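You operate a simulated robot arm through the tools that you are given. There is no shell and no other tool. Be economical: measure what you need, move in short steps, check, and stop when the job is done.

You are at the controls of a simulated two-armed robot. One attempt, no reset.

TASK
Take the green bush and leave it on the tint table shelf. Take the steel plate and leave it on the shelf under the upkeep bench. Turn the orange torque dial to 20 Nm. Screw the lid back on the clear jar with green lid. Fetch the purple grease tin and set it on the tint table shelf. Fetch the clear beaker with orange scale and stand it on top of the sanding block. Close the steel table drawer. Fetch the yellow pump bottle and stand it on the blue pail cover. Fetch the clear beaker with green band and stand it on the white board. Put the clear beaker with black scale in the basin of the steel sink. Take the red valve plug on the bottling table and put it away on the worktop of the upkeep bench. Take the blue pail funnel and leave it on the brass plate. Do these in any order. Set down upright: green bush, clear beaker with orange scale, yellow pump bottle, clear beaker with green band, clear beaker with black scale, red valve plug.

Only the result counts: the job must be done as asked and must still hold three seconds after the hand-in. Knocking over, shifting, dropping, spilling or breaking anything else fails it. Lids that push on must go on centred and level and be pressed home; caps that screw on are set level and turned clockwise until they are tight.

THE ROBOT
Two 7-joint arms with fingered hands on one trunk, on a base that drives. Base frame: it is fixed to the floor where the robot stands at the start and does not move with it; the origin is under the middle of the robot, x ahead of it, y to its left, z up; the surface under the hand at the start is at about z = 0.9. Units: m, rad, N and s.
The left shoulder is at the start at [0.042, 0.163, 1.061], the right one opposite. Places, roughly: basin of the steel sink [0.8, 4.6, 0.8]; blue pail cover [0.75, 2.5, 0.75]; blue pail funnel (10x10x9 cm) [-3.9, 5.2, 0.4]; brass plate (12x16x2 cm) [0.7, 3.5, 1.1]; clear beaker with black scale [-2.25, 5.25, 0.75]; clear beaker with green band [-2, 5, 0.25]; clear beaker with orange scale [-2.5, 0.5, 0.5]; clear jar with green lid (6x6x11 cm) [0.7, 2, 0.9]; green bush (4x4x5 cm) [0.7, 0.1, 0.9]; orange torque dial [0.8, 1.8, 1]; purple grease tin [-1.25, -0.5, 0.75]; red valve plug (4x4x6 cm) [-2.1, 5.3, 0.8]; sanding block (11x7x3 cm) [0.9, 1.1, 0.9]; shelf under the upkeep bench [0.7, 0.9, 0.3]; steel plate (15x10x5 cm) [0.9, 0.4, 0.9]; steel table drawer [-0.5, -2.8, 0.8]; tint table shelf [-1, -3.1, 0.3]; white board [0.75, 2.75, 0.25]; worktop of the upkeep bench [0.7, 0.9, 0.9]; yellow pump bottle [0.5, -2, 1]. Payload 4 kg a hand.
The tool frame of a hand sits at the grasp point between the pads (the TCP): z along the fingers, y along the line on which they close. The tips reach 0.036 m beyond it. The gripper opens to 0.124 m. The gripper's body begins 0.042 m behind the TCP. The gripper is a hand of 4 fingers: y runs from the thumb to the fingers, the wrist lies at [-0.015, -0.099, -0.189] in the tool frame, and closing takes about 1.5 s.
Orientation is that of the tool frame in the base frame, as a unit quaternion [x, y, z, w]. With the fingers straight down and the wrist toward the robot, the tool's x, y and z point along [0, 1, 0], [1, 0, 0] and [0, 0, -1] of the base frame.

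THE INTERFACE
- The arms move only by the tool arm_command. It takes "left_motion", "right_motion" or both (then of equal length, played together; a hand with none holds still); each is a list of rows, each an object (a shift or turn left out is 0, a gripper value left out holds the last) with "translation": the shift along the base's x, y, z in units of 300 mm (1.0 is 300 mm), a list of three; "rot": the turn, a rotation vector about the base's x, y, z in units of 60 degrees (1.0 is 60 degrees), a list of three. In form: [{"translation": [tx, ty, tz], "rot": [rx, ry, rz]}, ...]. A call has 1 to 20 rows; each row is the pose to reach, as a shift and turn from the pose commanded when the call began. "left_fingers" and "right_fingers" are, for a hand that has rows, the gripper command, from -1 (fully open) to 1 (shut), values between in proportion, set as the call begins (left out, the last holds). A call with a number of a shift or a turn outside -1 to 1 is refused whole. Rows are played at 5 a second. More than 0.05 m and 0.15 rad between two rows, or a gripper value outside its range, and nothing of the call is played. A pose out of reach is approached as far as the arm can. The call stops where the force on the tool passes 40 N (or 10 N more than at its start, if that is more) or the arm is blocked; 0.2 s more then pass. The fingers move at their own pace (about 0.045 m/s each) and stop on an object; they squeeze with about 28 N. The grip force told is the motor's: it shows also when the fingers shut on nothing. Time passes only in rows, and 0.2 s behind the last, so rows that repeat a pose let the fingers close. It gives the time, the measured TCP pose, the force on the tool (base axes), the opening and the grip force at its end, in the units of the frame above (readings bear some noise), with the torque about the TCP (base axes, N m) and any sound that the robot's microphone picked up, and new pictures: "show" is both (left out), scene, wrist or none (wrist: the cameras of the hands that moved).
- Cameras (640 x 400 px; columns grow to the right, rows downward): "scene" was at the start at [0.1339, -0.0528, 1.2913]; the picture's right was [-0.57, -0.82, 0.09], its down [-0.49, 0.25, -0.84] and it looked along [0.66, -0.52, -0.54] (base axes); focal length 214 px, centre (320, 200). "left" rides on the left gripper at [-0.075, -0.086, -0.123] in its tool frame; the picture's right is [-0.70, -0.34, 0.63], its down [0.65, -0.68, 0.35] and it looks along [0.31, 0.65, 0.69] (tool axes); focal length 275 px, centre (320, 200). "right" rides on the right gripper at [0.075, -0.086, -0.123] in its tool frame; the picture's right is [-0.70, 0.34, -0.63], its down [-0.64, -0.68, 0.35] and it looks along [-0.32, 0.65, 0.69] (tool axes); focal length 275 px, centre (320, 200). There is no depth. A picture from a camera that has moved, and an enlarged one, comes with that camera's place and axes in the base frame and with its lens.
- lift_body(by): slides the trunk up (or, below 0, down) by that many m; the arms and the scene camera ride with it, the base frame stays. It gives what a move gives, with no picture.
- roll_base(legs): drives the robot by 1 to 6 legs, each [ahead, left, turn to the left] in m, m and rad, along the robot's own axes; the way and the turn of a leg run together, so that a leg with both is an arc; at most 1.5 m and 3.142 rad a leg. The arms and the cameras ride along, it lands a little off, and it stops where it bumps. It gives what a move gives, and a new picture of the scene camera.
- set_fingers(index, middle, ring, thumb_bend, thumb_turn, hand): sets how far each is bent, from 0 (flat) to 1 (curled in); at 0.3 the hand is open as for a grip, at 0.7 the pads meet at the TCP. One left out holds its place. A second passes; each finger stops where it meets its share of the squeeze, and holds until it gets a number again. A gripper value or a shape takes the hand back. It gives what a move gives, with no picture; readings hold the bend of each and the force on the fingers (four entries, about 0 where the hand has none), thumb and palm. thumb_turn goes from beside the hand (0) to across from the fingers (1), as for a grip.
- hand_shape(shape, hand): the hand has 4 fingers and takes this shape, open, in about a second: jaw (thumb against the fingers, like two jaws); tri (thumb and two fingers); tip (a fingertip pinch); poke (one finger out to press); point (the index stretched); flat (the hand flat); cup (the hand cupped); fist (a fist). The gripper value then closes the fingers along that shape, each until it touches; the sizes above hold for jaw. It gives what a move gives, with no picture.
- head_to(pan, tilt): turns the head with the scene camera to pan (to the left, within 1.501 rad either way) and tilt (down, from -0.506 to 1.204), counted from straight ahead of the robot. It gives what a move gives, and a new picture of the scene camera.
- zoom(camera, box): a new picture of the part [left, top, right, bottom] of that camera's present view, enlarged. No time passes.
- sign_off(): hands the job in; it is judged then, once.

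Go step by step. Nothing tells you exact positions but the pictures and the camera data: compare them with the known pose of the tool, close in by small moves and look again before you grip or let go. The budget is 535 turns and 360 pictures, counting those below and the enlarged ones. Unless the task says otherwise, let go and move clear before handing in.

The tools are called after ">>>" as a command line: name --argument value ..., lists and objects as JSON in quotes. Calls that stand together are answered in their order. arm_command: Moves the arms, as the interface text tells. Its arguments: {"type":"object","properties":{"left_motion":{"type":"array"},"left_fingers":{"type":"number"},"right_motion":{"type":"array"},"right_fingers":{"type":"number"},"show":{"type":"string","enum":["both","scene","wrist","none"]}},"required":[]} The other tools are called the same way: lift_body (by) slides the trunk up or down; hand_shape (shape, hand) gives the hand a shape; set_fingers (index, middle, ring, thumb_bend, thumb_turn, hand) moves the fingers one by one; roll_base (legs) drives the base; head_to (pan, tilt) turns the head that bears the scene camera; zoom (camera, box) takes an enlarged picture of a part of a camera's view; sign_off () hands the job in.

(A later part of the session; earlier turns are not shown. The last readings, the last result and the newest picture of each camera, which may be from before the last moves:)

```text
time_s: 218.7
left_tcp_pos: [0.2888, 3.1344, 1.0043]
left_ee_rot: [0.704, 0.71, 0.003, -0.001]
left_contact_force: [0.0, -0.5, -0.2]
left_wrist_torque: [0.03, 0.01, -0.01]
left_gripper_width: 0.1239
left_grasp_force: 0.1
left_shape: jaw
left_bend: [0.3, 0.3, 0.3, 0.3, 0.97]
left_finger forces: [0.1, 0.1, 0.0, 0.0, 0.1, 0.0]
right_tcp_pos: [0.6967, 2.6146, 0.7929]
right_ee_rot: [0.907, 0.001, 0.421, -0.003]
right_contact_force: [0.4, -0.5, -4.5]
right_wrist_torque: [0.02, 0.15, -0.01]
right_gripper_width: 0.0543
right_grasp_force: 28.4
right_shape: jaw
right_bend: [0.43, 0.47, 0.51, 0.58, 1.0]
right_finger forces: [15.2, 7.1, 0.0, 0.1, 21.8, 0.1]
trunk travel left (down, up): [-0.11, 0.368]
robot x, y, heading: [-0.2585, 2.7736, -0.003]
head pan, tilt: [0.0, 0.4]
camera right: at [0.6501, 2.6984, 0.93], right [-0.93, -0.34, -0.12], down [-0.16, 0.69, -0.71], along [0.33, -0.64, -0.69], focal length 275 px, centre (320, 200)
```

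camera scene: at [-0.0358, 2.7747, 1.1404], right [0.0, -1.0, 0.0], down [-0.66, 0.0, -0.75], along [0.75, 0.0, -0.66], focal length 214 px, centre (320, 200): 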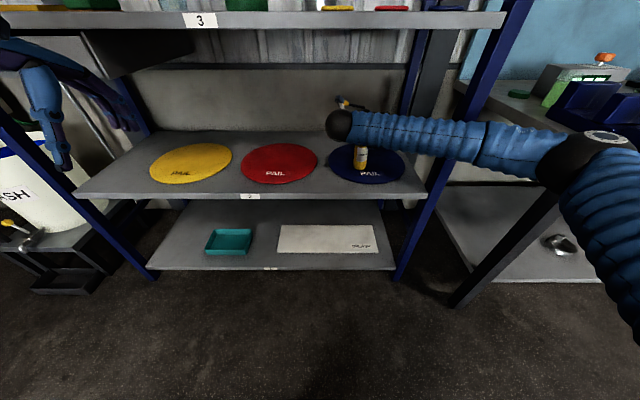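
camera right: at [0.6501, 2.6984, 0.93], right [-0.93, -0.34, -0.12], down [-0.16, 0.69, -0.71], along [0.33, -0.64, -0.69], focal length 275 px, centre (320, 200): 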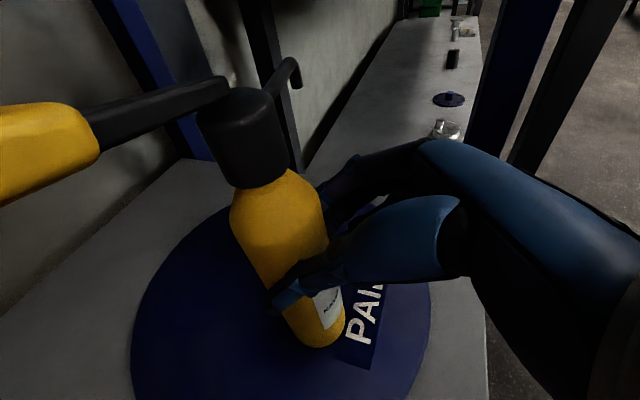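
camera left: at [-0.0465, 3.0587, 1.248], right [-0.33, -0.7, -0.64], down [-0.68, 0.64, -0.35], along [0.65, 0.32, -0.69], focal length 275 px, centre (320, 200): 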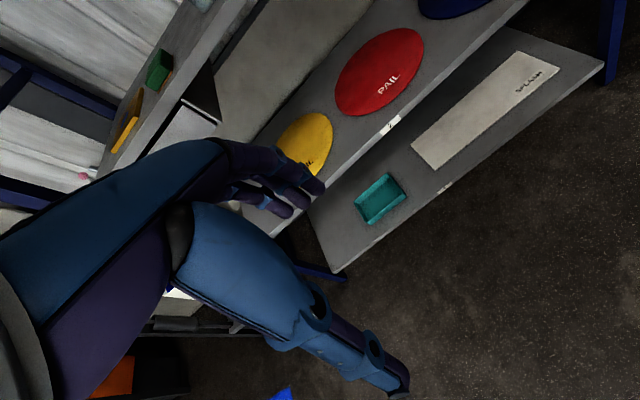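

The bottle is over the disc. Lower until contact.

>>> arm_command --right_motion '[{"translation": [0.03, 0.01, -0.05]}, {"translation": [0.05, 0.01, -0.1]}, {"translation": [0.05, 0.01, -0.13]}, {"translation": [0.05, 0.01, -0.16]}]' --show "wrist"

```text
time_s: 219.7
left_tcp_pos: [0.2872, 3.1354, 1.0057]
left_ee_rot: [0.704, 0.71, 0.002, 0.001]
left_contact_force: [1.1, -1.1, -0.1]
left_wrist_torque: [-0.01, 0.01, -0.05]
left_gripper_width: 0.1238
left_grasp_force: 0.0
left_shape: jaw
left_bend: [0.3, 0.3, 0.3, 0.3, 0.97]
left_finger forces: [0.0, 0.0, 0.0, 0.0, 0.0, 0.0]
right_tcp_pos: [0.7107, 2.6189, 0.7489]
right_ee_rot: [0.906, 0.001, 0.423, -0.005]
right_contact_force: [-4.8, 0.9, 26.8]
right_wrist_torque: [-0.16, -0.69, 0.06]
right_gripper_width: 0.0499
right_grasp_force: 27.9
right_shape: jaw
right_bend: [0.45, 0.49, 0.51, 0.59, 0.97]
right_finger forces: [13.5, 5.1, 0.0, 0.0, 17.7, 0.0]
trunk travel left (down, up): [-0.11, 0.368]
robot x, y, heading: [-0.2584, 2.773, -0.001]
head pan, tilt: [0.0, 0.4]
camera right: at [0.6649, 2.7025, 0.887], right [-0.93, -0.34, -0.13], down [-0.15, 0.69, -0.71], along [0.33, -0.64, -0.69], focal length 275 px, centre (320, 200)
```

right: 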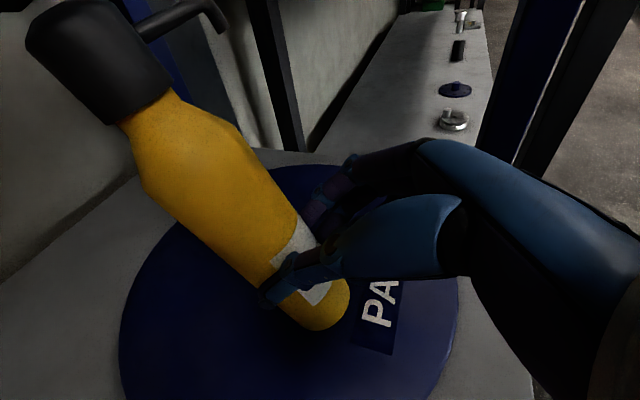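

Contact came sooner than expected and the bottle pivoted ~20° in the grip. Lift slightly and counter-rotate the hand to set it upright again.

>>> arm_command --right_motion '[{"translation": [0, 0, 0.1]}, {"translation": [0, 0, 0.17]}, {"translation": [0, 0, 0.17], "rot": [0, -0.12, 0]}, {"translation": [0, 0, 0.17], "rot": [0, -0.24, 0]}, {"translation": [0, 0, 0.17], "rot": [0, -0.35, 0]}]' --show "both"

```text
time_s: 220.8
left_tcp_pos: [0.2899, 3.1346, 1.0044]
left_ee_rot: [0.704, 0.71, 0.0, 0.0]
left_contact_force: [-0.5, 0.5, 0.0]
left_wrist_torque: [0.0, 0.01, 0.01]
left_gripper_width: 0.1236
left_grasp_force: 0.0
left_shape: jaw
left_bend: [0.3, 0.3, 0.3, 0.3, 0.97]
left_finger forces: [0.0, 0.2, 0.0, 0.1, 0.0, 0.0]
right_tcp_pos: [0.711, 2.6174, 0.796]
right_ee_rot: [0.815, 0.001, 0.58, -0.003]
right_contact_force: [-1.1, -0.4, -0.2]
right_wrist_torque: [-0.01, 0.0, -0.01]
right_gripper_width: 0.0282
right_grasp_force: 27.7
right_shape: jaw
right_bend: [0.75, 0.52, 0.51, 0.79, 1.0]
right_finger forces: [0.0, 0.1, 0.0, 0.0, 0.1, 0.1]
trunk travel left (down, up): [-0.11, 0.368]
robot x, y, heading: [-0.258, 2.774, -0.002]
head pan, tilt: [0.0, 0.4]
camera scene: at [-0.0375, 2.7749, 1.1409], right [0.0, -1.0, 0.0], down [-0.66, 0.0, -0.75], along [0.75, 0.0, -0.66], focal length 214 px, centre (320, 200)
camera right: at [0.6191, 2.7011, 0.9087], right [-0.82, -0.34, -0.45], down [0.11, 0.69, -0.72], along [0.55, -0.64, -0.53], focal length 275 px, centre (320, 200)
```

scene: 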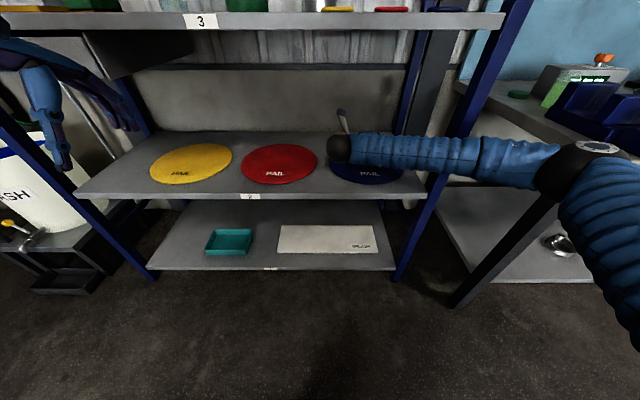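
right: 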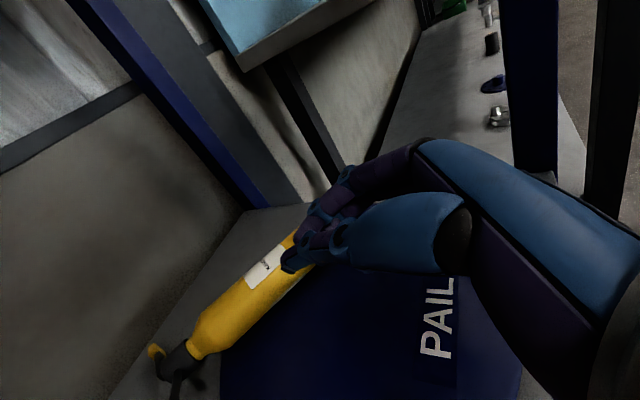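

The bottle slipped out and now lies on its side at the back of the shelf. I withdraw carefully and look.

>>> arm_command --right_motion '[{"translation": [-0.1, 0, 0.1]}, {"translation": [-0.23, 0.02, 0.15]}, {"translation": [-0.38, 0.04, 0.15]}, {"translation": [-0.53, 0.06, 0.15]}, {"translation": [-0.68, 0.08, 0.15]}]' --show "both"

>>> zoom --camera "scene" --box '[300, 100, 460, 200]'

```text
time_s: 222.1
left_tcp_pos: [0.2885, 3.1348, 1.0049]
left_ee_rot: [0.705, 0.709, 0.002, 0.001]
left_contact_force: [-0.6, 0.1, 0.2]
left_wrist_torque: [0.03, 0.0, 0.02]
left_gripper_width: 0.1238
left_grasp_force: 0.1
left_shape: jaw
left_bend: [0.3, 0.3, 0.3, 0.3, 0.97]
left_finger forces: [0.1, 0.0, 0.1, 0.0, 0.0, 0.0]
right_tcp_pos: [0.5056, 2.6416, 0.8413]
right_ee_rot: [0.815, 0.001, 0.579, -0.003]
right_contact_force: [-0.3, -0.1, -0.4]
right_wrist_torque: [-0.01, 0.01, -0.01]
right_gripper_width: 0.028
right_grasp_force: 28.2
right_shape: jaw
right_bend: [0.75, 0.52, 0.51, 0.79, 1.0]
right_finger forces: [0.0, 0.0, 0.1, 0.1, 0.0, 0.0]
trunk travel left (down, up): [-0.11, 0.368]
robot x, y, heading: [-0.2601, 2.776, -0.001]
head pan, tilt: [0.0, 0.4]
camera scene: at [-0.0384, 2.7752, 1.1415], right [0.0, -1.0, 0.0], down [-0.66, 0.0, -0.75], along [0.75, 0.0, -0.66], focal length 214 px, centre (320, 200)
camera right: at [0.4141, 2.7256, 0.9543], right [-0.83, -0.34, -0.45], down [0.11, 0.68, -0.72], along [0.55, -0.65, -0.53], focal length 275 px, centre (320, 200)
```

scene: 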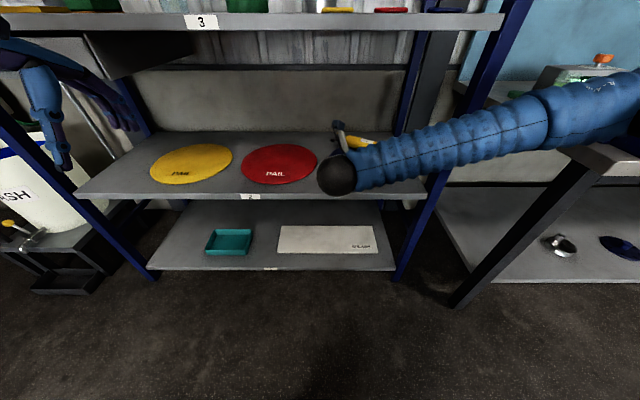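
right: 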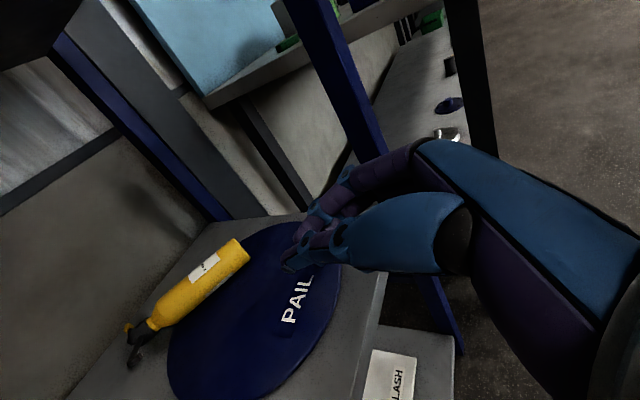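

```text
4.00 times, centred on (380, 150) of scene
camera zoom: at [-0.0384, 2.7752, 1.1415], right [0.0, -1.0, 0.0], down [-0.66, 0.0, -0.75], along [0.75, 0.0, -0.66], focal length 858 px, centre (80, 400)
```

zoom: 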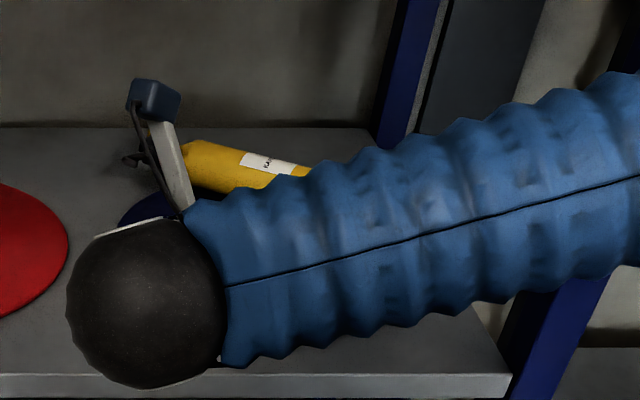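

The bottle lies at roughly base (0.80, 2.53) → shoulder (0.90, 2.65). Plan: re-grasp from above, carry it out, reorient in free space, then place it again. First back off and rotate the right hand tool-down with −40° yaw.

>>> roll_base --legs '[[-0.2, 0.12, 0]]'

>>> arm_command --right_motion '[{"translation": [0, 0, 0.03], "rot": [-0.051, 0.109, 0.072]}, {"translation": [0, 0, 0.06], "rot": [-0.102, 0.218, 0.145]}, {"translation": [0, 0, 0.09], "rot": [-0.152, 0.326, 0.217]}, {"translation": [0, 0, 0.12], "rot": [-0.203, 0.435, 0.29]}, {"translation": [0, 0, 0.15], "rot": [-0.254, 0.544, 0.362]}]' --left_motion '[{"translation": [-0.05, 0, 0.1]}, {"translation": [-0.1, 0, 0.2]}, {"translation": [-0.15, 0, 0.3]}, {"translation": [-0.2, 0, 0.4]}, {"translation": [-0.25, 0, 0.5]}]' --right_fingers -1 --show "none"

>>> arm_command --right_motion '[{"translation": [0, 0, 0], "rot": [-0.051, 0.109, 0.072]}, {"translation": [0, 0, 0], "rot": [-0.102, 0.218, 0.145]}, {"translation": [0, 0, 0], "rot": [-0.152, 0.326, 0.217]}, {"translation": [0, 0, 0], "rot": [-0.203, 0.435, 0.29]}, {"translation": [0, 0, 0], "rot": [-0.254, 0.544, 0.362]}]' --show "both"

```text
time_s: 223.8
left_tcp_pos: [0.0928, 3.2545, 1.0051]
left_ee_rot: [0.706, 0.708, 0.002, 0.001]
left_contact_force: [-0.2, -0.7, -0.9]
left_wrist_torque: [-0.02, -0.03, -0.02]
left_gripper_width: 0.1238
left_grasp_force: 0.0
left_shape: jaw
left_bend: [0.3, 0.3, 0.3, 0.3, 0.97]
left_finger forces: [0.1, 0.0, 0.1, 0.0, 0.1, 0.0]
right_tcp_pos: [0.3079, 2.761, 0.8422]
right_ee_rot: [0.815, -0.001, 0.58, -0.002]
right_contact_force: [-0.1, 0.1, 0.0]
right_wrist_torque: [0.02, 0.02, -0.04]
right_gripper_width: 0.0281
right_grasp_force: 28.3
right_shape: jaw
right_bend: [0.75, 0.52, 0.51, 0.79, 1.0]
right_finger forces: [0.0, 0.0, 0.1, 0.0, 0.1, 0.0]
trunk travel left (down, up): [-0.11, 0.368]
robot x, y, heading: [-0.4572, 2.8953, 0.0]
head pan, tilt: [0.0, 0.4]
camera scene: at [-0.2354, 2.8973, 1.1413], right [0.0, -1.0, 0.0], down [-0.66, 0.0, -0.75], along [0.75, 0.0, -0.66], focal length 214 px, centre (320, 200)
```

scene: 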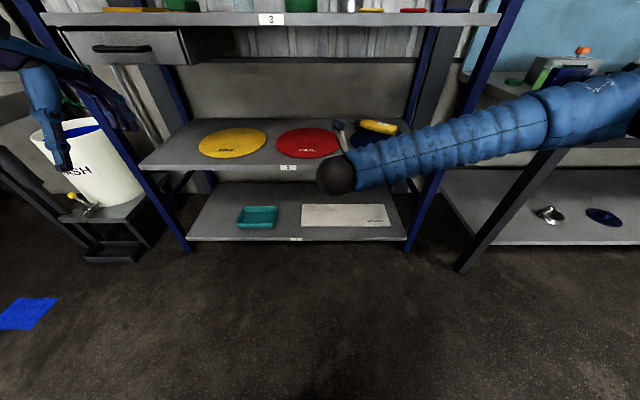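

```text
time_s: 225.0
left_tcp_pos: [0.0176, 3.2532, 1.1548]
left_ee_rot: [0.707, 0.707, 0.002, -0.001]
left_contact_force: [-0.3, 0.0, 0.3]
left_wrist_torque: [-0.02, -0.02, 0.0]
left_gripper_width: 0.1239
left_grasp_force: 0.0
left_shape: jaw
left_bend: [0.3, 0.3, 0.3, 0.3, 0.97]
left_finger forces: [0.1, 0.1, 0.0, 0.0, 0.1, 0.0]
right_tcp_pos: [0.3093, 2.7622, 0.8876]
right_ee_rot: [0.923, 0.226, 0.312, -0.002]
right_contact_force: [0.6, 0.0, 0.0]
right_wrist_torque: [-0.03, -0.03, -0.01]
right_gripper_width: 0.1238
right_grasp_force: 0.0
right_shape: jaw
right_bend: [0.3, 0.3, 0.3, 0.3, 0.98]
right_finger forces: [0.0, 0.0, 0.0, 0.0, 0.0, 0.0]
trunk travel left (down, up): [-0.11, 0.368]
robot x, y, heading: [-0.4582, 2.8973, -0.003]
head pan, tilt: [0.0, 0.4]
```

```text
time_s: 226.2
left_tcp_pos: [0.0192, 3.2528, 1.1541]
left_ee_rot: [0.706, 0.708, 0.001, 0.0]
left_contact_force: [0.2, 0.6, -0.8]
left_wrist_torque: [0.01, 0.0, -0.02]
left_gripper_width: 0.1239
left_grasp_force: 0.0
left_shape: jaw
left_bend: [0.3, 0.3, 0.3, 0.3, 0.97]
left_finger forces: [0.0, 0.0, 0.0, 0.0, 0.0, 0.0]
right_tcp_pos: [0.3105, 2.761, 0.8852]
right_ee_rot: [0.907, 0.421, 0.004, -0.004]
right_contact_force: [0.7, 0.2, 0.4]
right_wrist_torque: [0.02, -0.03, -0.02]
right_gripper_width: 0.1239
right_grasp_force: 0.1
right_shape: jaw
right_bend: [0.3, 0.3, 0.3, 0.3, 0.98]
right_finger forces: [0.1, 0.1, 0.1, 0.1, 0.0, 0.0]
trunk travel left (down, up): [-0.11, 0.368]
robot x, y, heading: [-0.4569, 2.8974, -0.003]
head pan, tilt: [0.0, 0.4]
camera scene: at [-0.2343, 2.8967, 1.1409], right [0.0, -1.0, 0.0], down [-0.66, 0.0, -0.75], along [0.75, 0.0, -0.66], focal length 214 px, centre (320, 200)
camera right: at [0.2924, 2.8721, 1.0105], right [-0.19, -0.76, 0.62], down [-0.93, -0.05, -0.35], along [0.3, -0.65, -0.7], focal length 275 px, centre (320, 200)
```

scene: 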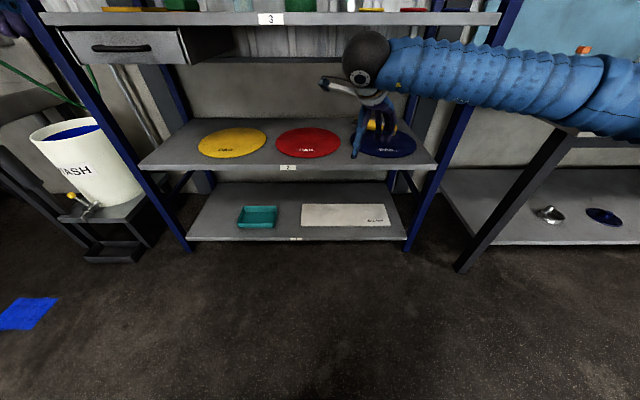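
right: 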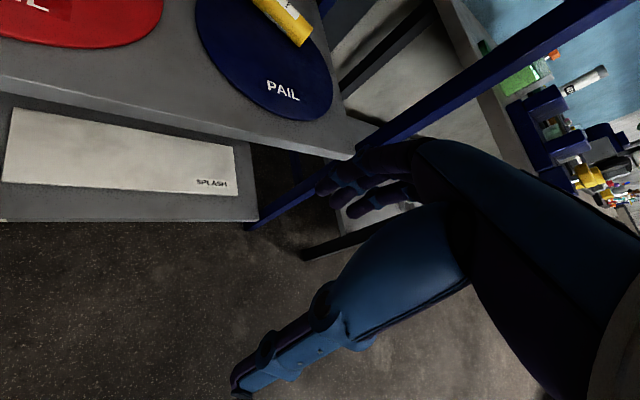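

>>> arm_command --right_motion '[{"translation": [0.08, -0.09, -0.055], "rot": [0, 0, 0.02]}, {"translation": [0.16, -0.18, -0.11], "rot": [0, 0, 0.04]}, {"translation": [0.25, -0.27, -0.165], "rot": [0, 0, 0.06]}, {"translation": [0.34, -0.36, -0.22], "rot": [0, 0, 0.08]}, {"translation": [0.43, -0.45, -0.275], "rot": [0, 0, 0.1]}, {"translation": [0.55, -0.54, -0.31], "rot": [0, 0, 0.11]}]' --show "both"

```text
time_s: 227.6
left_tcp_pos: [0.019, 3.2528, 1.1544]
left_ee_rot: [0.707, 0.707, 0.001, -0.001]
left_contact_force: [0.9, -0.7, 0.2]
left_wrist_torque: [-0.05, 0.02, 0.01]
left_gripper_width: 0.1237
left_grasp_force: 0.1
left_shape: jaw
left_bend: [0.3, 0.3, 0.3, 0.3, 0.97]
left_finger forces: [0.1, 0.0, 0.1, 0.1, 0.0, 0.0]
right_tcp_pos: [0.4727, 2.5978, 0.7942]
right_ee_rot: [0.881, 0.474, 0.006, -0.004]
right_contact_force: [-0.6, 0.5, -0.4]
right_wrist_torque: [0.02, 0.0, 0.02]
right_gripper_width: 0.1238
right_grasp_force: 0.0
right_shape: jaw
right_bend: [0.3, 0.3, 0.3, 0.3, 0.98]
right_finger forces: [0.0, 0.1, 0.1, 0.0, 0.0, 0.1]
trunk travel left (down, up): [-0.11, 0.368]
robot x, y, heading: [-0.4555, 2.8958, -0.0]
head pan, tilt: [0.0, 0.4]
camera scene: at [-0.234, 2.8964, 1.1407], right [0.0, -1.0, 0.0], down [-0.66, 0.0, -0.75], along [0.75, 0.0, -0.66], focal length 214 px, centre (320, 200)
camera right: at [0.4425, 2.7046, 0.9184], right [-0.11, -0.77, 0.62], down [-0.92, -0.16, -0.35], along [0.37, -0.61, -0.7], focal length 275 px, centre (320, 200)
```

scene: 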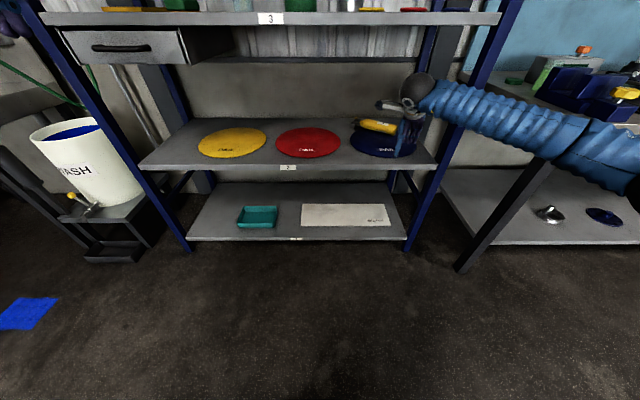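
right: 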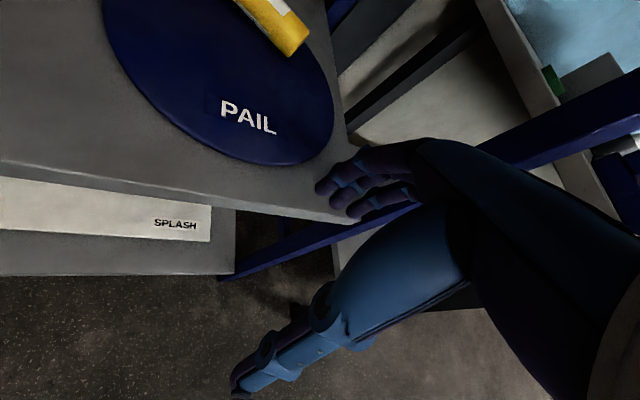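

>>> roll_base --legs '[[0.25, 0, 0]]'

>>> arm_command --right_motion '[{"translation": [0, 0, -0.02]}]' --show "wrist"

```text
time_s: 229.4
left_tcp_pos: [0.2747, 3.2516, 1.153]
left_ee_rot: [0.707, 0.707, 0.001, -0.001]
left_contact_force: [-0.5, -1.1, 0.1]
left_wrist_torque: [0.01, 0.04, -0.02]
left_gripper_width: 0.1241
left_grasp_force: 0.1
left_shape: jaw
left_bend: [0.3, 0.3, 0.3, 0.3, 0.97]
left_finger forces: [0.0, 0.0, 0.1, 0.0, 0.0, 0.0]
right_tcp_pos: [0.7279, 2.595, 0.7925]
right_ee_rot: [0.881, 0.472, 0.004, -0.005]
right_contact_force: [-0.8, 0.0, 0.3]
right_wrist_torque: [-0.03, 0.02, -0.01]
right_gripper_width: 0.1239
right_grasp_force: 0.1
right_shape: jaw
right_bend: [0.3, 0.3, 0.3, 0.3, 0.98]
right_finger forces: [0.0, 0.1, 0.0, 0.0, 0.1, 0.0]
trunk travel left (down, up): [-0.11, 0.368]
robot x, y, heading: [-0.203, 2.8944, 0.002]
head pan, tilt: [0.0, 0.4]
camera scene: at [0.0211, 2.8952, 1.1406], right [0.0, -1.0, 0.0], down [-0.66, 0.0, -0.75], along [0.75, 0.0, -0.66], focal length 214 px, centre (320, 200)
```

scene: 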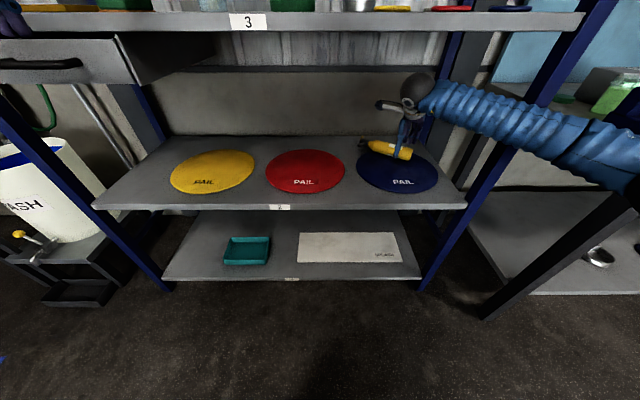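

```text
time_s: 229.8
left_tcp_pos: [0.2744, 3.2515, 1.1548]
left_ee_rot: [0.707, 0.708, 0.002, -0.001]
left_contact_force: [0.4, -0.8, 0.4]
left_wrist_torque: [0.02, 0.0, -0.01]
left_gripper_width: 0.1237
left_grasp_force: 0.0
left_shape: jaw
left_bend: [0.3, 0.3, 0.3, 0.3, 0.97]
left_finger forces: [0.0, 0.0, 0.1, 0.1, 0.1, 0.1]
right_tcp_pos: [0.727, 2.5954, 0.7864]
right_ee_rot: [0.881, 0.473, 0.005, -0.004]
right_contact_force: [0.3, -0.4, -0.3]
right_wrist_torque: [0.04, 0.02, -0.01]
right_gripper_width: 0.1234
right_grasp_force: 0.0
right_shape: jaw
right_bend: [0.3, 0.3, 0.3, 0.3, 0.98]
right_finger forces: [0.0, 0.1, 0.0, 0.0, 0.1, 0.1]
trunk travel left (down, up): [-0.11, 0.368]
robot x, y, heading: [-0.2031, 2.8957, -0.006]
head pan, tilt: [0.0, 0.4]
camera right: at [0.6954, 2.7034, 0.9123], right [-0.11, -0.77, 0.62], down [-0.92, -0.15, -0.35], along [0.37, -0.61, -0.7], focal length 275 px, centre (320, 200)
```

right: 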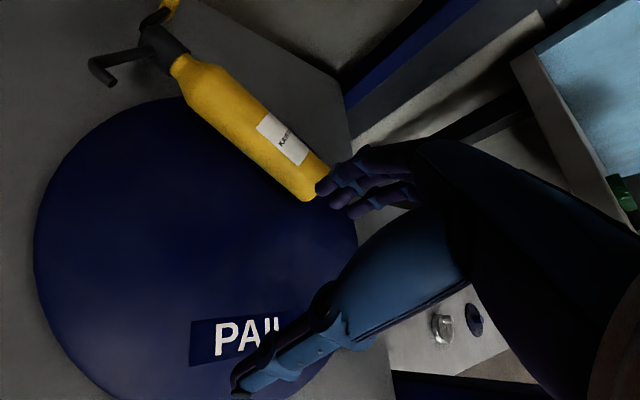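

>>> roll_base --legs '[[0.148, -0.01, 0]]'

>>> arm_command --right_motion '[{"translation": [0, 0, -0.06]}, {"translation": [0, 0, -0.13]}]' --show "wrist"

```text
time_s: 231.2
left_tcp_pos: [0.3974, 3.2425, 1.1593]
left_ee_rot: [0.712, 0.702, 0.004, 0.005]
left_contact_force: [-1.0, 0.1, 0.5]
left_wrist_torque: [0.02, -0.01, 0.01]
left_gripper_width: 0.1239
left_grasp_force: 0.0
left_shape: jaw
left_bend: [0.3, 0.3, 0.3, 0.3, 0.97]
left_finger forces: [0.0, 0.0, 0.0, 0.0, 0.0, 0.0]
right_tcp_pos: [0.8361, 2.5849, 0.7806]
right_ee_rot: [0.881, 0.473, -0.001, -0.003]
right_contact_force: [-0.1, -0.1, 0.9]
right_wrist_torque: [0.0, 0.03, 0.01]
right_gripper_width: 0.1241
right_grasp_force: 0.1
right_shape: jaw
right_bend: [0.3, 0.3, 0.3, 0.3, 0.98]
right_finger forces: [0.0, 0.0, 0.0, 0.1, 0.0, 0.0]
trunk travel left (down, up): [-0.11, 0.368]
robot x, y, heading: [-0.0753, 2.8893, -0.018]
head pan, tilt: [0.0, 0.4]
stopped in leg 1: the robot was blocked; the commanded pose is now the measured one
camera scene: at [0.1384, 2.8903, 1.1443], right [-0.02, -1.0, 0.0], down [-0.65, 0.01, -0.76], along [0.76, -0.02, -0.65], focal length 214 px, centre (320, 200)
```

scene: 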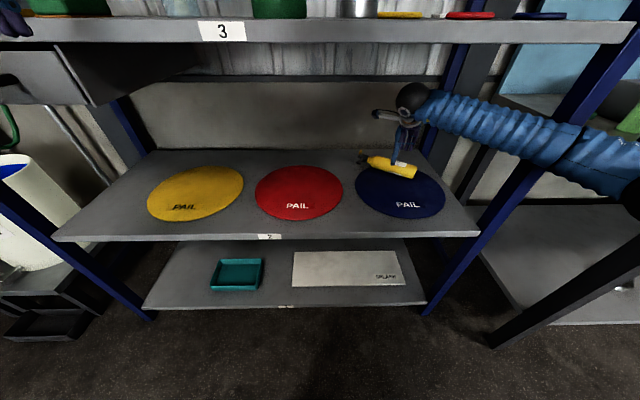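

```text
time_s: 231.8
left_tcp_pos: [0.3967, 3.2432, 1.1592]
left_ee_rot: [0.712, 0.702, 0.005, 0.006]
left_contact_force: [-0.7, -0.5, 0.0]
left_wrist_torque: [-0.01, -0.02, 0.02]
left_gripper_width: 0.1239
left_grasp_force: 0.1
left_shape: jaw
left_bend: [0.3, 0.3, 0.3, 0.3, 0.97]
left_finger forces: [0.0, 0.0, 0.0, 0.0, 0.0, 0.0]
right_tcp_pos: [0.8355, 2.5853, 0.746]
right_ee_rot: [0.881, 0.473, -0.001, -0.001]
right_contact_force: [-0.3, 0.2, -0.2]
right_wrist_torque: [-0.04, 0.0, -0.02]
right_gripper_width: 0.1236
right_grasp_force: 0.0
right_shape: jaw
right_bend: [0.3, 0.3, 0.3, 0.3, 0.98]
right_finger forces: [0.0, 0.0, 0.1, 0.0, 0.1, 0.0]
trunk travel left (down, up): [-0.11, 0.368]
robot x, y, heading: [-0.0711, 2.8849, -0.019]
head pan, tilt: [0.0, 0.4]
camera right: at [0.8063, 2.6942, 0.8689], right [-0.1, -0.77, 0.63], down [-0.93, -0.16, -0.34], along [0.36, -0.62, -0.69], focal length 275 px, centre (320, 200)
```

right: 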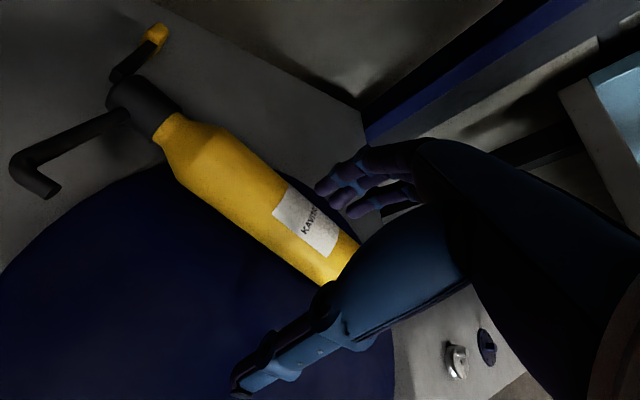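

Base was blocked (likely the elbow against a post), so I ease back slightly and finish the reach with the arm.

>>> roll_base --legs '[[-0.02, 0, 0.015]]'

>>> arm_command --right_motion '[{"translation": [0.1, 0, 0]}, {"translation": [0.19, -0.02, 0]}]' --show "wrist"

```text
time_s: 232.6
left_tcp_pos: [0.3799, 3.2455, 1.1554]
left_ee_rot: [0.706, 0.708, 0.003, 0.001]
left_contact_force: [0.6, 0.3, 0.2]
left_wrist_torque: [-0.01, -0.02, -0.03]
left_gripper_width: 0.1237
left_grasp_force: 0.0
left_shape: jaw
left_bend: [0.3, 0.3, 0.3, 0.3, 0.97]
left_finger forces: [0.1, 0.1, 0.0, 0.0, 0.0, 0.0]
right_tcp_pos: [0.8273, 2.5978, 0.7299]
right_ee_rot: [0.878, 0.479, -0.007, -0.007]
right_contact_force: [1.7, -3.3, 7.1]
right_wrist_torque: [-0.38, -0.48, -0.1]
right_gripper_width: 0.1238
right_grasp_force: 0.0
right_shape: jaw
right_bend: [0.28, 0.3, 0.3, 0.3, 0.98]
right_finger forces: [3.3, 4.4, 0.1, 0.0, 0.0, 0.1]
trunk travel left (down, up): [-0.11, 0.368]
robot x, y, heading: [-0.0935, 2.8923, -0.004]
head pan, tilt: [0.0, 0.4]
camera scene: at [0.1278, 2.8888, 1.1408], right [0.0, -1.0, 0.0], down [-0.66, 0.0, -0.75], along [0.75, 0.0, -0.66], focal length 214 px, centre (320, 200)
```

scene: 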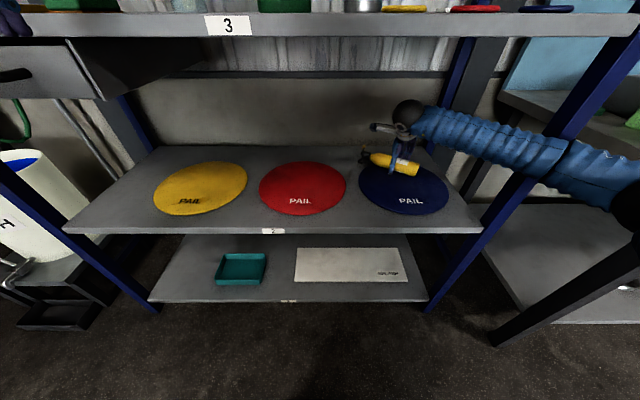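

```text
time_s: 233.2
left_tcp_pos: [0.381, 3.247, 1.1531]
left_ee_rot: [0.706, 0.708, 0.003, 0.0]
left_contact_force: [0.9, 0.2, 0.4]
left_wrist_torque: [-0.01, 0.0, -0.03]
left_gripper_width: 0.1236
left_grasp_force: 0.1
left_shape: jaw
left_bend: [0.3, 0.3, 0.3, 0.3, 0.97]
left_finger forces: [0.0, 0.0, 0.0, 0.0, 0.0, 0.0]
right_tcp_pos: [0.8849, 2.594, 0.7298]
right_ee_rot: [0.877, 0.48, -0.007, -0.006]
right_contact_force: [0.6, 0.1, 0.5]
right_wrist_torque: [0.02, 0.01, 0.03]
right_gripper_width: 0.1238
right_grasp_force: 0.1
right_shape: jaw
right_bend: [0.3, 0.3, 0.3, 0.3, 0.98]
right_finger forces: [0.1, 0.1, 0.1, 0.1, 0.1, 0.0]
trunk travel left (down, up): [-0.11, 0.368]
robot x, y, heading: [-0.0911, 2.8883, -0.006]
head pan, tilt: [0.0, 0.4]
camera right: at [0.8545, 2.7026, 0.8549], right [-0.08, -0.77, 0.63], down [-0.93, -0.17, -0.33], along [0.37, -0.61, -0.7], focal length 275 px, centre (320, 200)
```

right: 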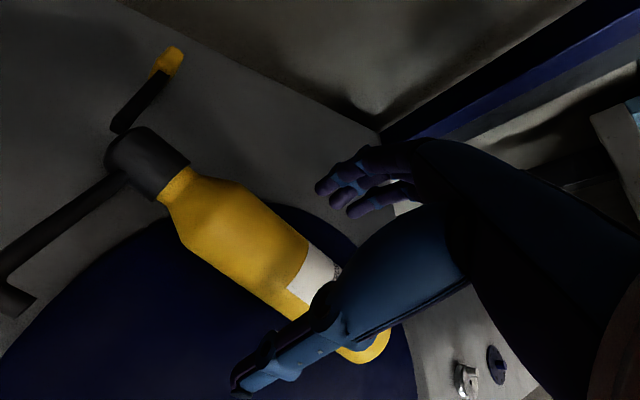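

The bottle body is centred between thumb and fingers. Lower and grip.

>>> arm_command --right_motion '[{"translation": [-0.02, -0.01, -0.05]}, {"translation": [-0.02, -0.01, -0.1]}]' --show "none"

>>> arm_command --right_motion '[{"translation": [0, 0, 0]}, {"translation": [0, 0, 0]}, {"translation": [0, 0, 0]}, {"translation": [0, 0, 0]}, {"translation": [0, 0, 0]}, {"translation": [0, 0, 0]}]' --right_fingers 1 --show "wrist"

```text
time_s: 233.8
left_tcp_pos: [0.3789, 3.2498, 1.1548]
left_ee_rot: [0.706, 0.708, 0.003, 0.003]
left_contact_force: [-0.8, 0.5, 0.1]
left_wrist_torque: [-0.03, -0.02, 0.03]
left_gripper_width: 0.1239
left_grasp_force: 0.1
left_shape: jaw
left_bend: [0.3, 0.3, 0.3, 0.3, 0.97]
left_finger forces: [0.0, 0.0, 0.0, 0.0, 0.1, 0.1]
right_tcp_pos: [0.8765, 2.5938, 0.7045]
right_ee_rot: [0.877, 0.48, -0.006, -0.005]
right_contact_force: [-0.2, 0.5, -0.1]
right_wrist_torque: [-0.02, 0.0, 0.0]
right_gripper_width: 0.124
right_grasp_force: 0.1
right_shape: jaw
right_bend: [0.3, 0.3, 0.3, 0.3, 0.98]
right_finger forces: [0.0, 0.0, 0.1, 0.0, 0.1, 0.1]
trunk travel left (down, up): [-0.11, 0.368]
robot x, y, heading: [-0.0931, 2.8834, -0.002]
head pan, tilt: [0.0, 0.4]
```

```text
time_s: 235.2
left_tcp_pos: [0.3786, 3.2498, 1.1551]
left_ee_rot: [0.705, 0.709, 0.002, 0.002]
left_contact_force: [-0.3, 0.1, -0.4]
left_wrist_torque: [-0.02, 0.0, 0.0]
left_gripper_width: 0.124
left_grasp_force: 0.0
left_shape: jaw
left_bend: [0.3, 0.3, 0.3, 0.3, 0.97]
left_finger forces: [0.0, 0.0, 0.0, 0.1, 0.1, 0.1]
right_tcp_pos: [0.8771, 2.593, 0.7034]
right_ee_rot: [0.877, 0.48, -0.005, -0.005]
right_contact_force: [-2.2, 1.7, 5.9]
right_wrist_torque: [0.03, 0.0, 0.12]
right_gripper_width: 0.0554
right_grasp_force: 28.5
right_shape: jaw
right_bend: [0.41, 0.45, 0.43, 0.59, 1.0]
right_finger forces: [16.0, 8.8, 4.0, 0.0, 33.2, 0.1]
trunk travel left (down, up): [-0.11, 0.368]
robot x, y, heading: [-0.0912, 2.8934, -0.005]
head pan, tilt: [0.0, 0.4]
camera right: at [0.8468, 2.7013, 0.8275], right [-0.08, -0.77, 0.63], down [-0.93, -0.18, -0.33], along [0.37, -0.61, -0.7], focal length 275 px, centre (320, 200)
```

right: 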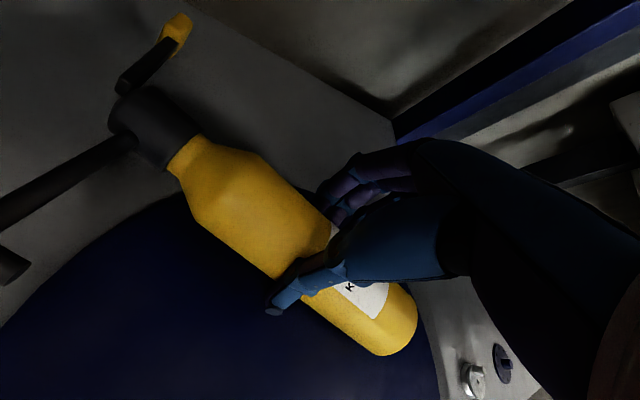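

Contact is slightly above the bottle's axis; reopen, lower 12 mm and regrip for a sounder hold.

>>> arm_command --right_motion '[{"translation": [0, 0, 0]}, {"translation": [0, 0, 0]}, {"translation": [0, 0, -0.02]}, {"translation": [0, 0, -0.045]}]' --right_fingers -0.4 --show "none"

>>> arm_command --right_motion '[{"translation": [0, 0, 0]}, {"translation": [0, 0, 0]}, {"translation": [0, 0, 0]}, {"translation": [0, 0, 0]}, {"translation": [0, 0, 0]}, {"translation": [0, 0, 0]}]' --right_fingers 1 --show "none"

```text
time_s: 236.2
left_tcp_pos: [0.378, 3.2495, 1.1557]
left_ee_rot: [0.707, 0.707, 0.002, 0.003]
left_contact_force: [0.5, 0.2, 0.3]
left_wrist_torque: [-0.01, 0.0, 0.04]
left_gripper_width: 0.1239
left_grasp_force: 0.1
left_shape: jaw
left_bend: [0.3, 0.3, 0.3, 0.3, 0.97]
left_finger forces: [0.0, 0.0, 0.0, 0.0, 0.1, 0.0]
right_tcp_pos: [0.8757, 2.5906, 0.6919]
right_ee_rot: [0.877, 0.48, -0.005, -0.003]
right_contact_force: [0.3, 0.2, -0.2]
right_wrist_torque: [0.0, -0.01, -0.02]
right_gripper_width: 0.0868
right_grasp_force: 0.0
right_shape: jaw
right_bend: [0.35, 0.38, 0.37, 0.5, 0.99]
right_finger forces: [0.1, 0.1, 0.0, 0.0, 0.0, 0.0]
trunk travel left (down, up): [-0.11, 0.368]
robot x, y, heading: [-0.0911, 2.8881, -0.005]
head pan, tilt: [0.0, 0.4]
```

```text
time_s: 237.6
left_tcp_pos: [0.378, 3.2492, 1.1557]
left_ee_rot: [0.706, 0.708, 0.003, 0.002]
left_contact_force: [-0.2, -0.5, 0.1]
left_wrist_torque: [-0.04, -0.01, 0.01]
left_gripper_width: 0.1239
left_grasp_force: 0.0
left_shape: jaw
left_bend: [0.3, 0.3, 0.3, 0.3, 0.97]
left_finger forces: [0.0, 0.0, 0.0, 0.0, 0.1, 0.1]
right_tcp_pos: [0.8772, 2.5901, 0.6921]
right_ee_rot: [0.877, 0.48, -0.006, -0.004]
right_contact_force: [-1.0, -0.8, -0.6]
right_wrist_torque: [0.01, 0.06, 0.08]
right_gripper_width: 0.0589
right_grasp_force: 28.1
right_shape: jaw
right_bend: [0.43, 0.47, 0.44, 0.56, 1.0]
right_finger forces: [17.1, 9.4, 4.5, 0.0, 32.5, 0.0]
trunk travel left (down, up): [-0.11, 0.368]
robot x, y, heading: [-0.0921, 2.8898, -0.003]
head pan, tilt: [0.0, 0.4]
```

Firm grip (0.059). Lift and back out of the rack.

>>> arm_command --right_motion '[{"translation": [0, 0, 0.1]}, {"translation": [-0.02, 0, 0.2]}, {"translation": [-0.05, 0, 0.28]}]' --show "wrist"

>>> roll_base --legs '[[-0.5, 0, 0]]'

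```text
time_s: 238.4
left_tcp_pos: [0.3818, 3.2532, 1.1525]
left_ee_rot: [0.705, 0.709, 0.0, 0.001]
left_contact_force: [0.5, 0.0, -0.2]
left_wrist_torque: [0.0, 0.0, 0.01]
left_gripper_width: 0.1236
left_grasp_force: 0.1
left_shape: jaw
left_bend: [0.3, 0.3, 0.3, 0.3, 0.97]
left_finger forces: [0.0, 0.0, 0.1, 0.0, 0.1, 0.1]
right_tcp_pos: [0.864, 2.5979, 0.7668]
right_ee_rot: [0.875, 0.483, -0.01, -0.006]
right_contact_force: [1.0, 0.0, -4.7]
right_wrist_torque: [0.03, 0.05, -0.03]
right_gripper_width: 0.0584
right_grasp_force: 27.7
right_shape: jaw
right_bend: [0.43, 0.47, 0.44, 0.57, 0.99]
right_finger forces: [18.5, 10.1, 4.0, 0.0, 31.7, 0.0]
trunk travel left (down, up): [-0.11, 0.368]
robot x, y, heading: [-0.0926, 2.8891, 0.001]
head pan, tilt: [0.0, 0.4]
camera right: at [0.8343, 2.7074, 0.8905], right [-0.07, -0.77, 0.63], down [-0.93, -0.18, -0.32], along [0.37, -0.61, -0.7], focal length 275 px, centre (320, 200)
```

right: 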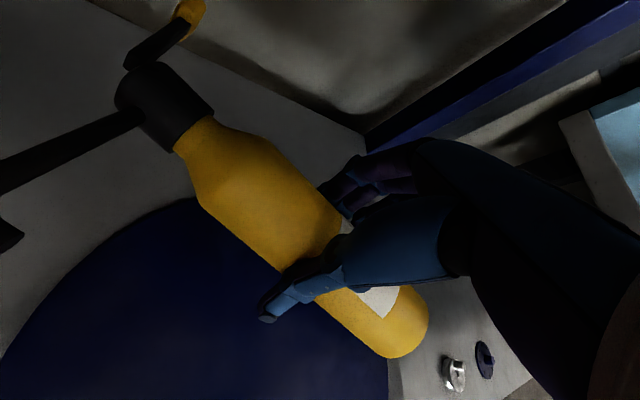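

```text
time_s: 241.3
left_tcp_pos: [-0.1057, 3.249, 1.1552]
left_ee_rot: [0.703, 0.711, 0.002, -0.001]
left_contact_force: [-0.1, 0.6, -0.2]
left_wrist_torque: [-0.03, 0.0, 0.0]
left_gripper_width: 0.1236
left_grasp_force: 0.1
left_shape: jaw
left_bend: [0.3, 0.3, 0.3, 0.3, 0.97]
left_finger forces: [0.0, 0.0, 0.1, 0.0, 0.0, 0.0]
right_tcp_pos: [0.382, 2.5983, 0.7711]
right_ee_rot: [0.875, 0.484, -0.005, -0.007]
right_contact_force: [-0.2, -1.1, -4.5]
right_wrist_torque: [0.05, 0.07, 0.01]
right_gripper_width: 0.0584
right_grasp_force: 27.8
right_shape: jaw
right_bend: [0.43, 0.47, 0.44, 0.57, 0.99]
right_finger forces: [18.6, 10.1, 4.1, 0.1, 31.8, 0.0]
trunk travel left (down, up): [-0.11, 0.368]
robot x, y, heading: [-0.5769, 2.889, 0.003]
head pan, tilt: [0.0, 0.4]
camera scene: at [-0.3557, 2.8902, 1.1411], right [0.01, -1.0, 0.0], down [-0.66, 0.0, -0.75], along [0.75, 0.01, -0.66], focal length 214 px, centre (320, 200)
```

scene: 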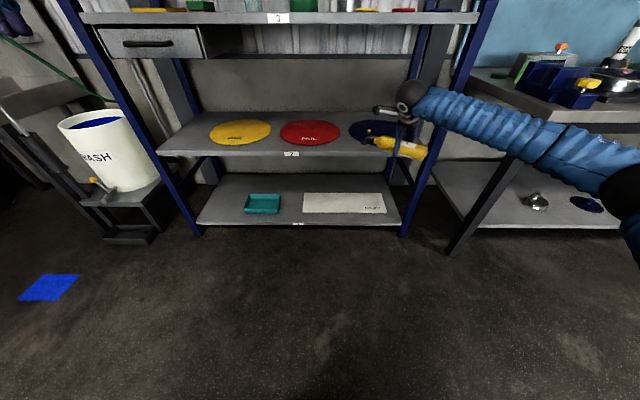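

Now tip the hand so the bottle's cap points up: two 45° rotations about the closing axis.

>>> arm_command --right_motion '[{"translation": [-0.08, 0, 0.05], "rot": [0.106, -0.066, 0]}, {"translation": [-0.16, 0, 0.1], "rot": [0.212, -0.133, 0]}, {"translation": [-0.24, 0, 0.15], "rot": [0.317, -0.199, 0]}, {"translation": [-0.32, 0, 0.2], "rot": [0.423, -0.265, 0]}, {"translation": [-0.4, 0, 0.25], "rot": [0.529, -0.331, 0]}, {"translation": [-0.45, 0, 0.3], "rot": [0.635, -0.398, 0]}]' --show "none"

>>> arm_command --right_motion '[{"translation": [0, 0, 0], "rot": [0.106, -0.066, 0]}, {"translation": [0, 0, 0], "rot": [0.212, -0.133, 0]}, {"translation": [0, 0, 0], "rot": [0.317, -0.199, 0]}, {"translation": [0, 0, 0], "rot": [0.423, -0.265, 0]}, {"translation": [0, 0, 0], "rot": [0.529, -0.331, 0]}, {"translation": [0, 0, 0], "rot": [0.635, -0.398, 0]}]' --show "both"

```text
time_s: 242.7
left_tcp_pos: [-0.1069, 3.2487, 1.1549]
left_ee_rot: [0.702, 0.712, 0.003, 0.0]
left_contact_force: [-0.4, 0.4, -0.9]
left_wrist_torque: [0.03, 0.0, 0.02]
left_gripper_width: 0.1238
left_grasp_force: 0.1
left_shape: jaw
left_bend: [0.3, 0.3, 0.3, 0.3, 0.97]
left_finger forces: [0.1, 0.0, 0.0, 0.1, 0.0, 0.1]
right_tcp_pos: [0.2459, 2.5965, 0.8595]
right_ee_rot: [0.807, 0.452, 0.329, -0.191]
right_contact_force: [-0.5, -0.1, -4.5]
right_wrist_torque: [-0.01, 0.05, 0.02]
right_gripper_width: 0.0582
right_grasp_force: 27.4
right_shape: jaw
right_bend: [0.43, 0.47, 0.44, 0.57, 0.99]
right_finger forces: [17.9, 10.1, 4.1, 0.0, 31.6, 0.0]
trunk travel left (down, up): [-0.11, 0.368]
robot x, y, heading: [-0.5819, 2.8858, 0.01]
head pan, tilt: [0.0, 0.4]
```

```text
time_s: 244.1
left_tcp_pos: [-0.1053, 3.249, 1.1547]
left_ee_rot: [0.703, 0.711, 0.003, 0.0]
left_contact_force: [0.0, 0.1, 0.1]
left_wrist_torque: [0.01, -0.01, -0.01]
left_gripper_width: 0.1237
left_grasp_force: 0.1
left_shape: jaw
left_bend: [0.3, 0.3, 0.3, 0.3, 0.97]
left_finger forces: [0.0, 0.1, 0.0, 0.0, 0.1, 0.0]
right_tcp_pos: [0.2474, 2.5973, 0.86]
right_ee_rot: [0.617, 0.348, 0.614, -0.348]
right_contact_force: [0.5, -0.7, -4.0]
right_wrist_torque: [-0.06, 0.09, 0.02]
right_gripper_width: 0.0585
right_grasp_force: 27.8
right_shape: jaw
right_bend: [0.43, 0.47, 0.44, 0.57, 0.99]
right_finger forces: [17.1, 10.0, 4.2, 0.0, 32.1, 0.1]
trunk travel left (down, up): [-0.11, 0.368]
robot x, y, heading: [-0.5722, 2.8895, 0.003]
head pan, tilt: [0.0, 0.4]
camera scene: at [-0.3546, 2.8898, 1.1406], right [0.01, -1.0, 0.0], down [-0.66, 0.0, -0.75], along [0.75, 0.0, -0.66], focal length 214 px, centre (320, 200)
camera right: at [0.1109, 2.5357, 0.936], right [-0.04, -0.72, -0.69], down [-0.41, 0.65, -0.64], along [0.91, 0.26, -0.32], focal length 275 px, centre (320, 200)
```

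scene: 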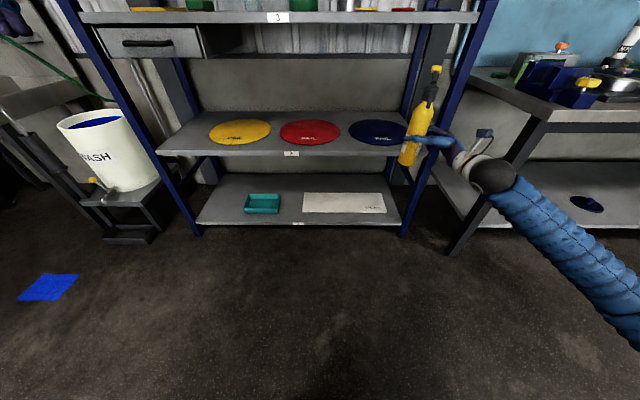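
right: 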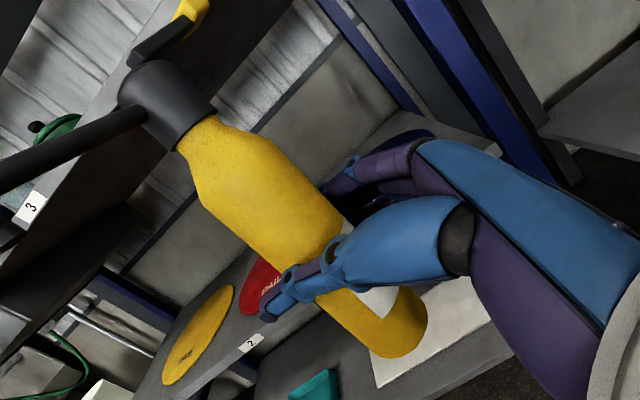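

>>> zoom --camera "scene" --box '[370, 50, 490, 200]'

```text
2.67 times, centred on (430, 125) of scene
camera zoom: at [-0.3546, 2.8898, 1.1406], right [0.01, -1.0, 0.0], down [-0.66, 0.0, -0.75], along [0.75, 0.0, -0.66], focal length 572 px, centre (27, 400)
```

zoom: 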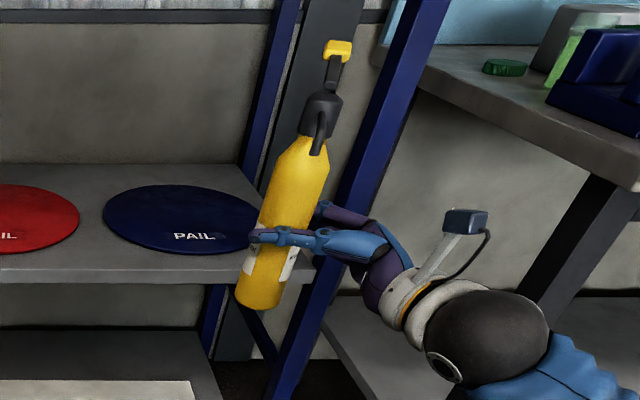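

The bottle is upright in the hand. Yaw it −40° so the wrist clears the post, and re-check.

>>> arm_command --right_motion '[{"translation": [0, 0, 0], "rot": [0, 0, -0.133]}, {"translation": [0, 0, 0], "rot": [0, 0, -0.267]}, {"translation": [0, 0, 0], "rot": [0, 0, -0.4]}, {"translation": [0, 0, 0], "rot": [0, 0, -0.533]}, {"translation": [0, 0, 0], "rot": [0, 0, -0.667]}]' --show "both"

```text
time_s: 245.3
left_tcp_pos: [-0.1066, 3.2507, 1.1545]
left_ee_rot: [0.703, 0.712, 0.002, 0.001]
left_contact_force: [-0.2, 0.0, 0.3]
left_wrist_torque: [0.0, -0.01, -0.04]
left_gripper_width: 0.1238
left_grasp_force: 0.0
left_shape: jaw
left_bend: [0.3, 0.3, 0.3, 0.3, 0.97]
left_finger forces: [0.0, 0.0, 0.0, 0.0, 0.1, 0.1]
right_tcp_pos: [0.2478, 2.5988, 0.8596]
right_ee_rot: [0.661, 0.26, 0.655, -0.258]
right_contact_force: [-0.9, 0.6, -3.8]
right_wrist_torque: [0.06, 0.04, 0.01]
right_gripper_width: 0.058
right_grasp_force: 27.6
right_shape: jaw
right_bend: [0.43, 0.47, 0.44, 0.57, 1.0]
right_finger forces: [18.4, 10.3, 4.4, 0.1, 33.6, 0.1]
right hand out of reach, approached as far as the arm can: row 3, 4, 5
trunk travel left (down, up): [-0.11, 0.368]
robot x, y, heading: [-0.5781, 2.8851, 0.009]
head pan, tilt: [0.0, 0.4]
camera scene: at [-0.355, 2.891, 1.1408], right [0.01, -1.0, 0.0], down [-0.66, -0.01, -0.75], along [0.75, 0.0, -0.66], focal length 214 px, centre (320, 200)
camera right: at [0.0996, 2.5781, 0.9364], right [-0.24, -0.68, -0.69], down [-0.21, 0.73, -0.65], along [0.95, -0.01, -0.32], focal length 275 px, centre (320, 200)
```

scene: 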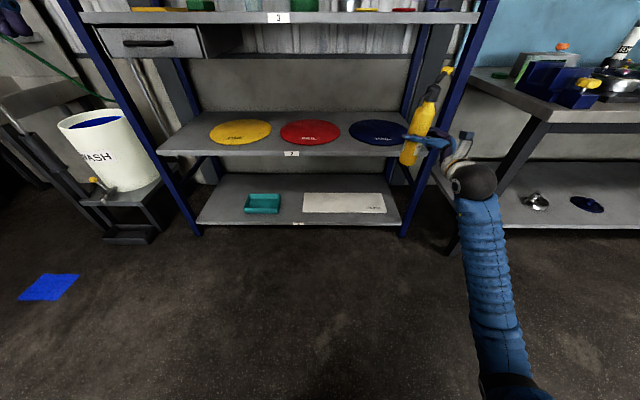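
right: 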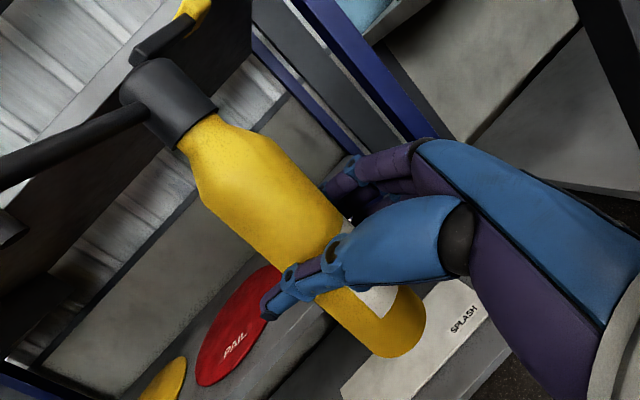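

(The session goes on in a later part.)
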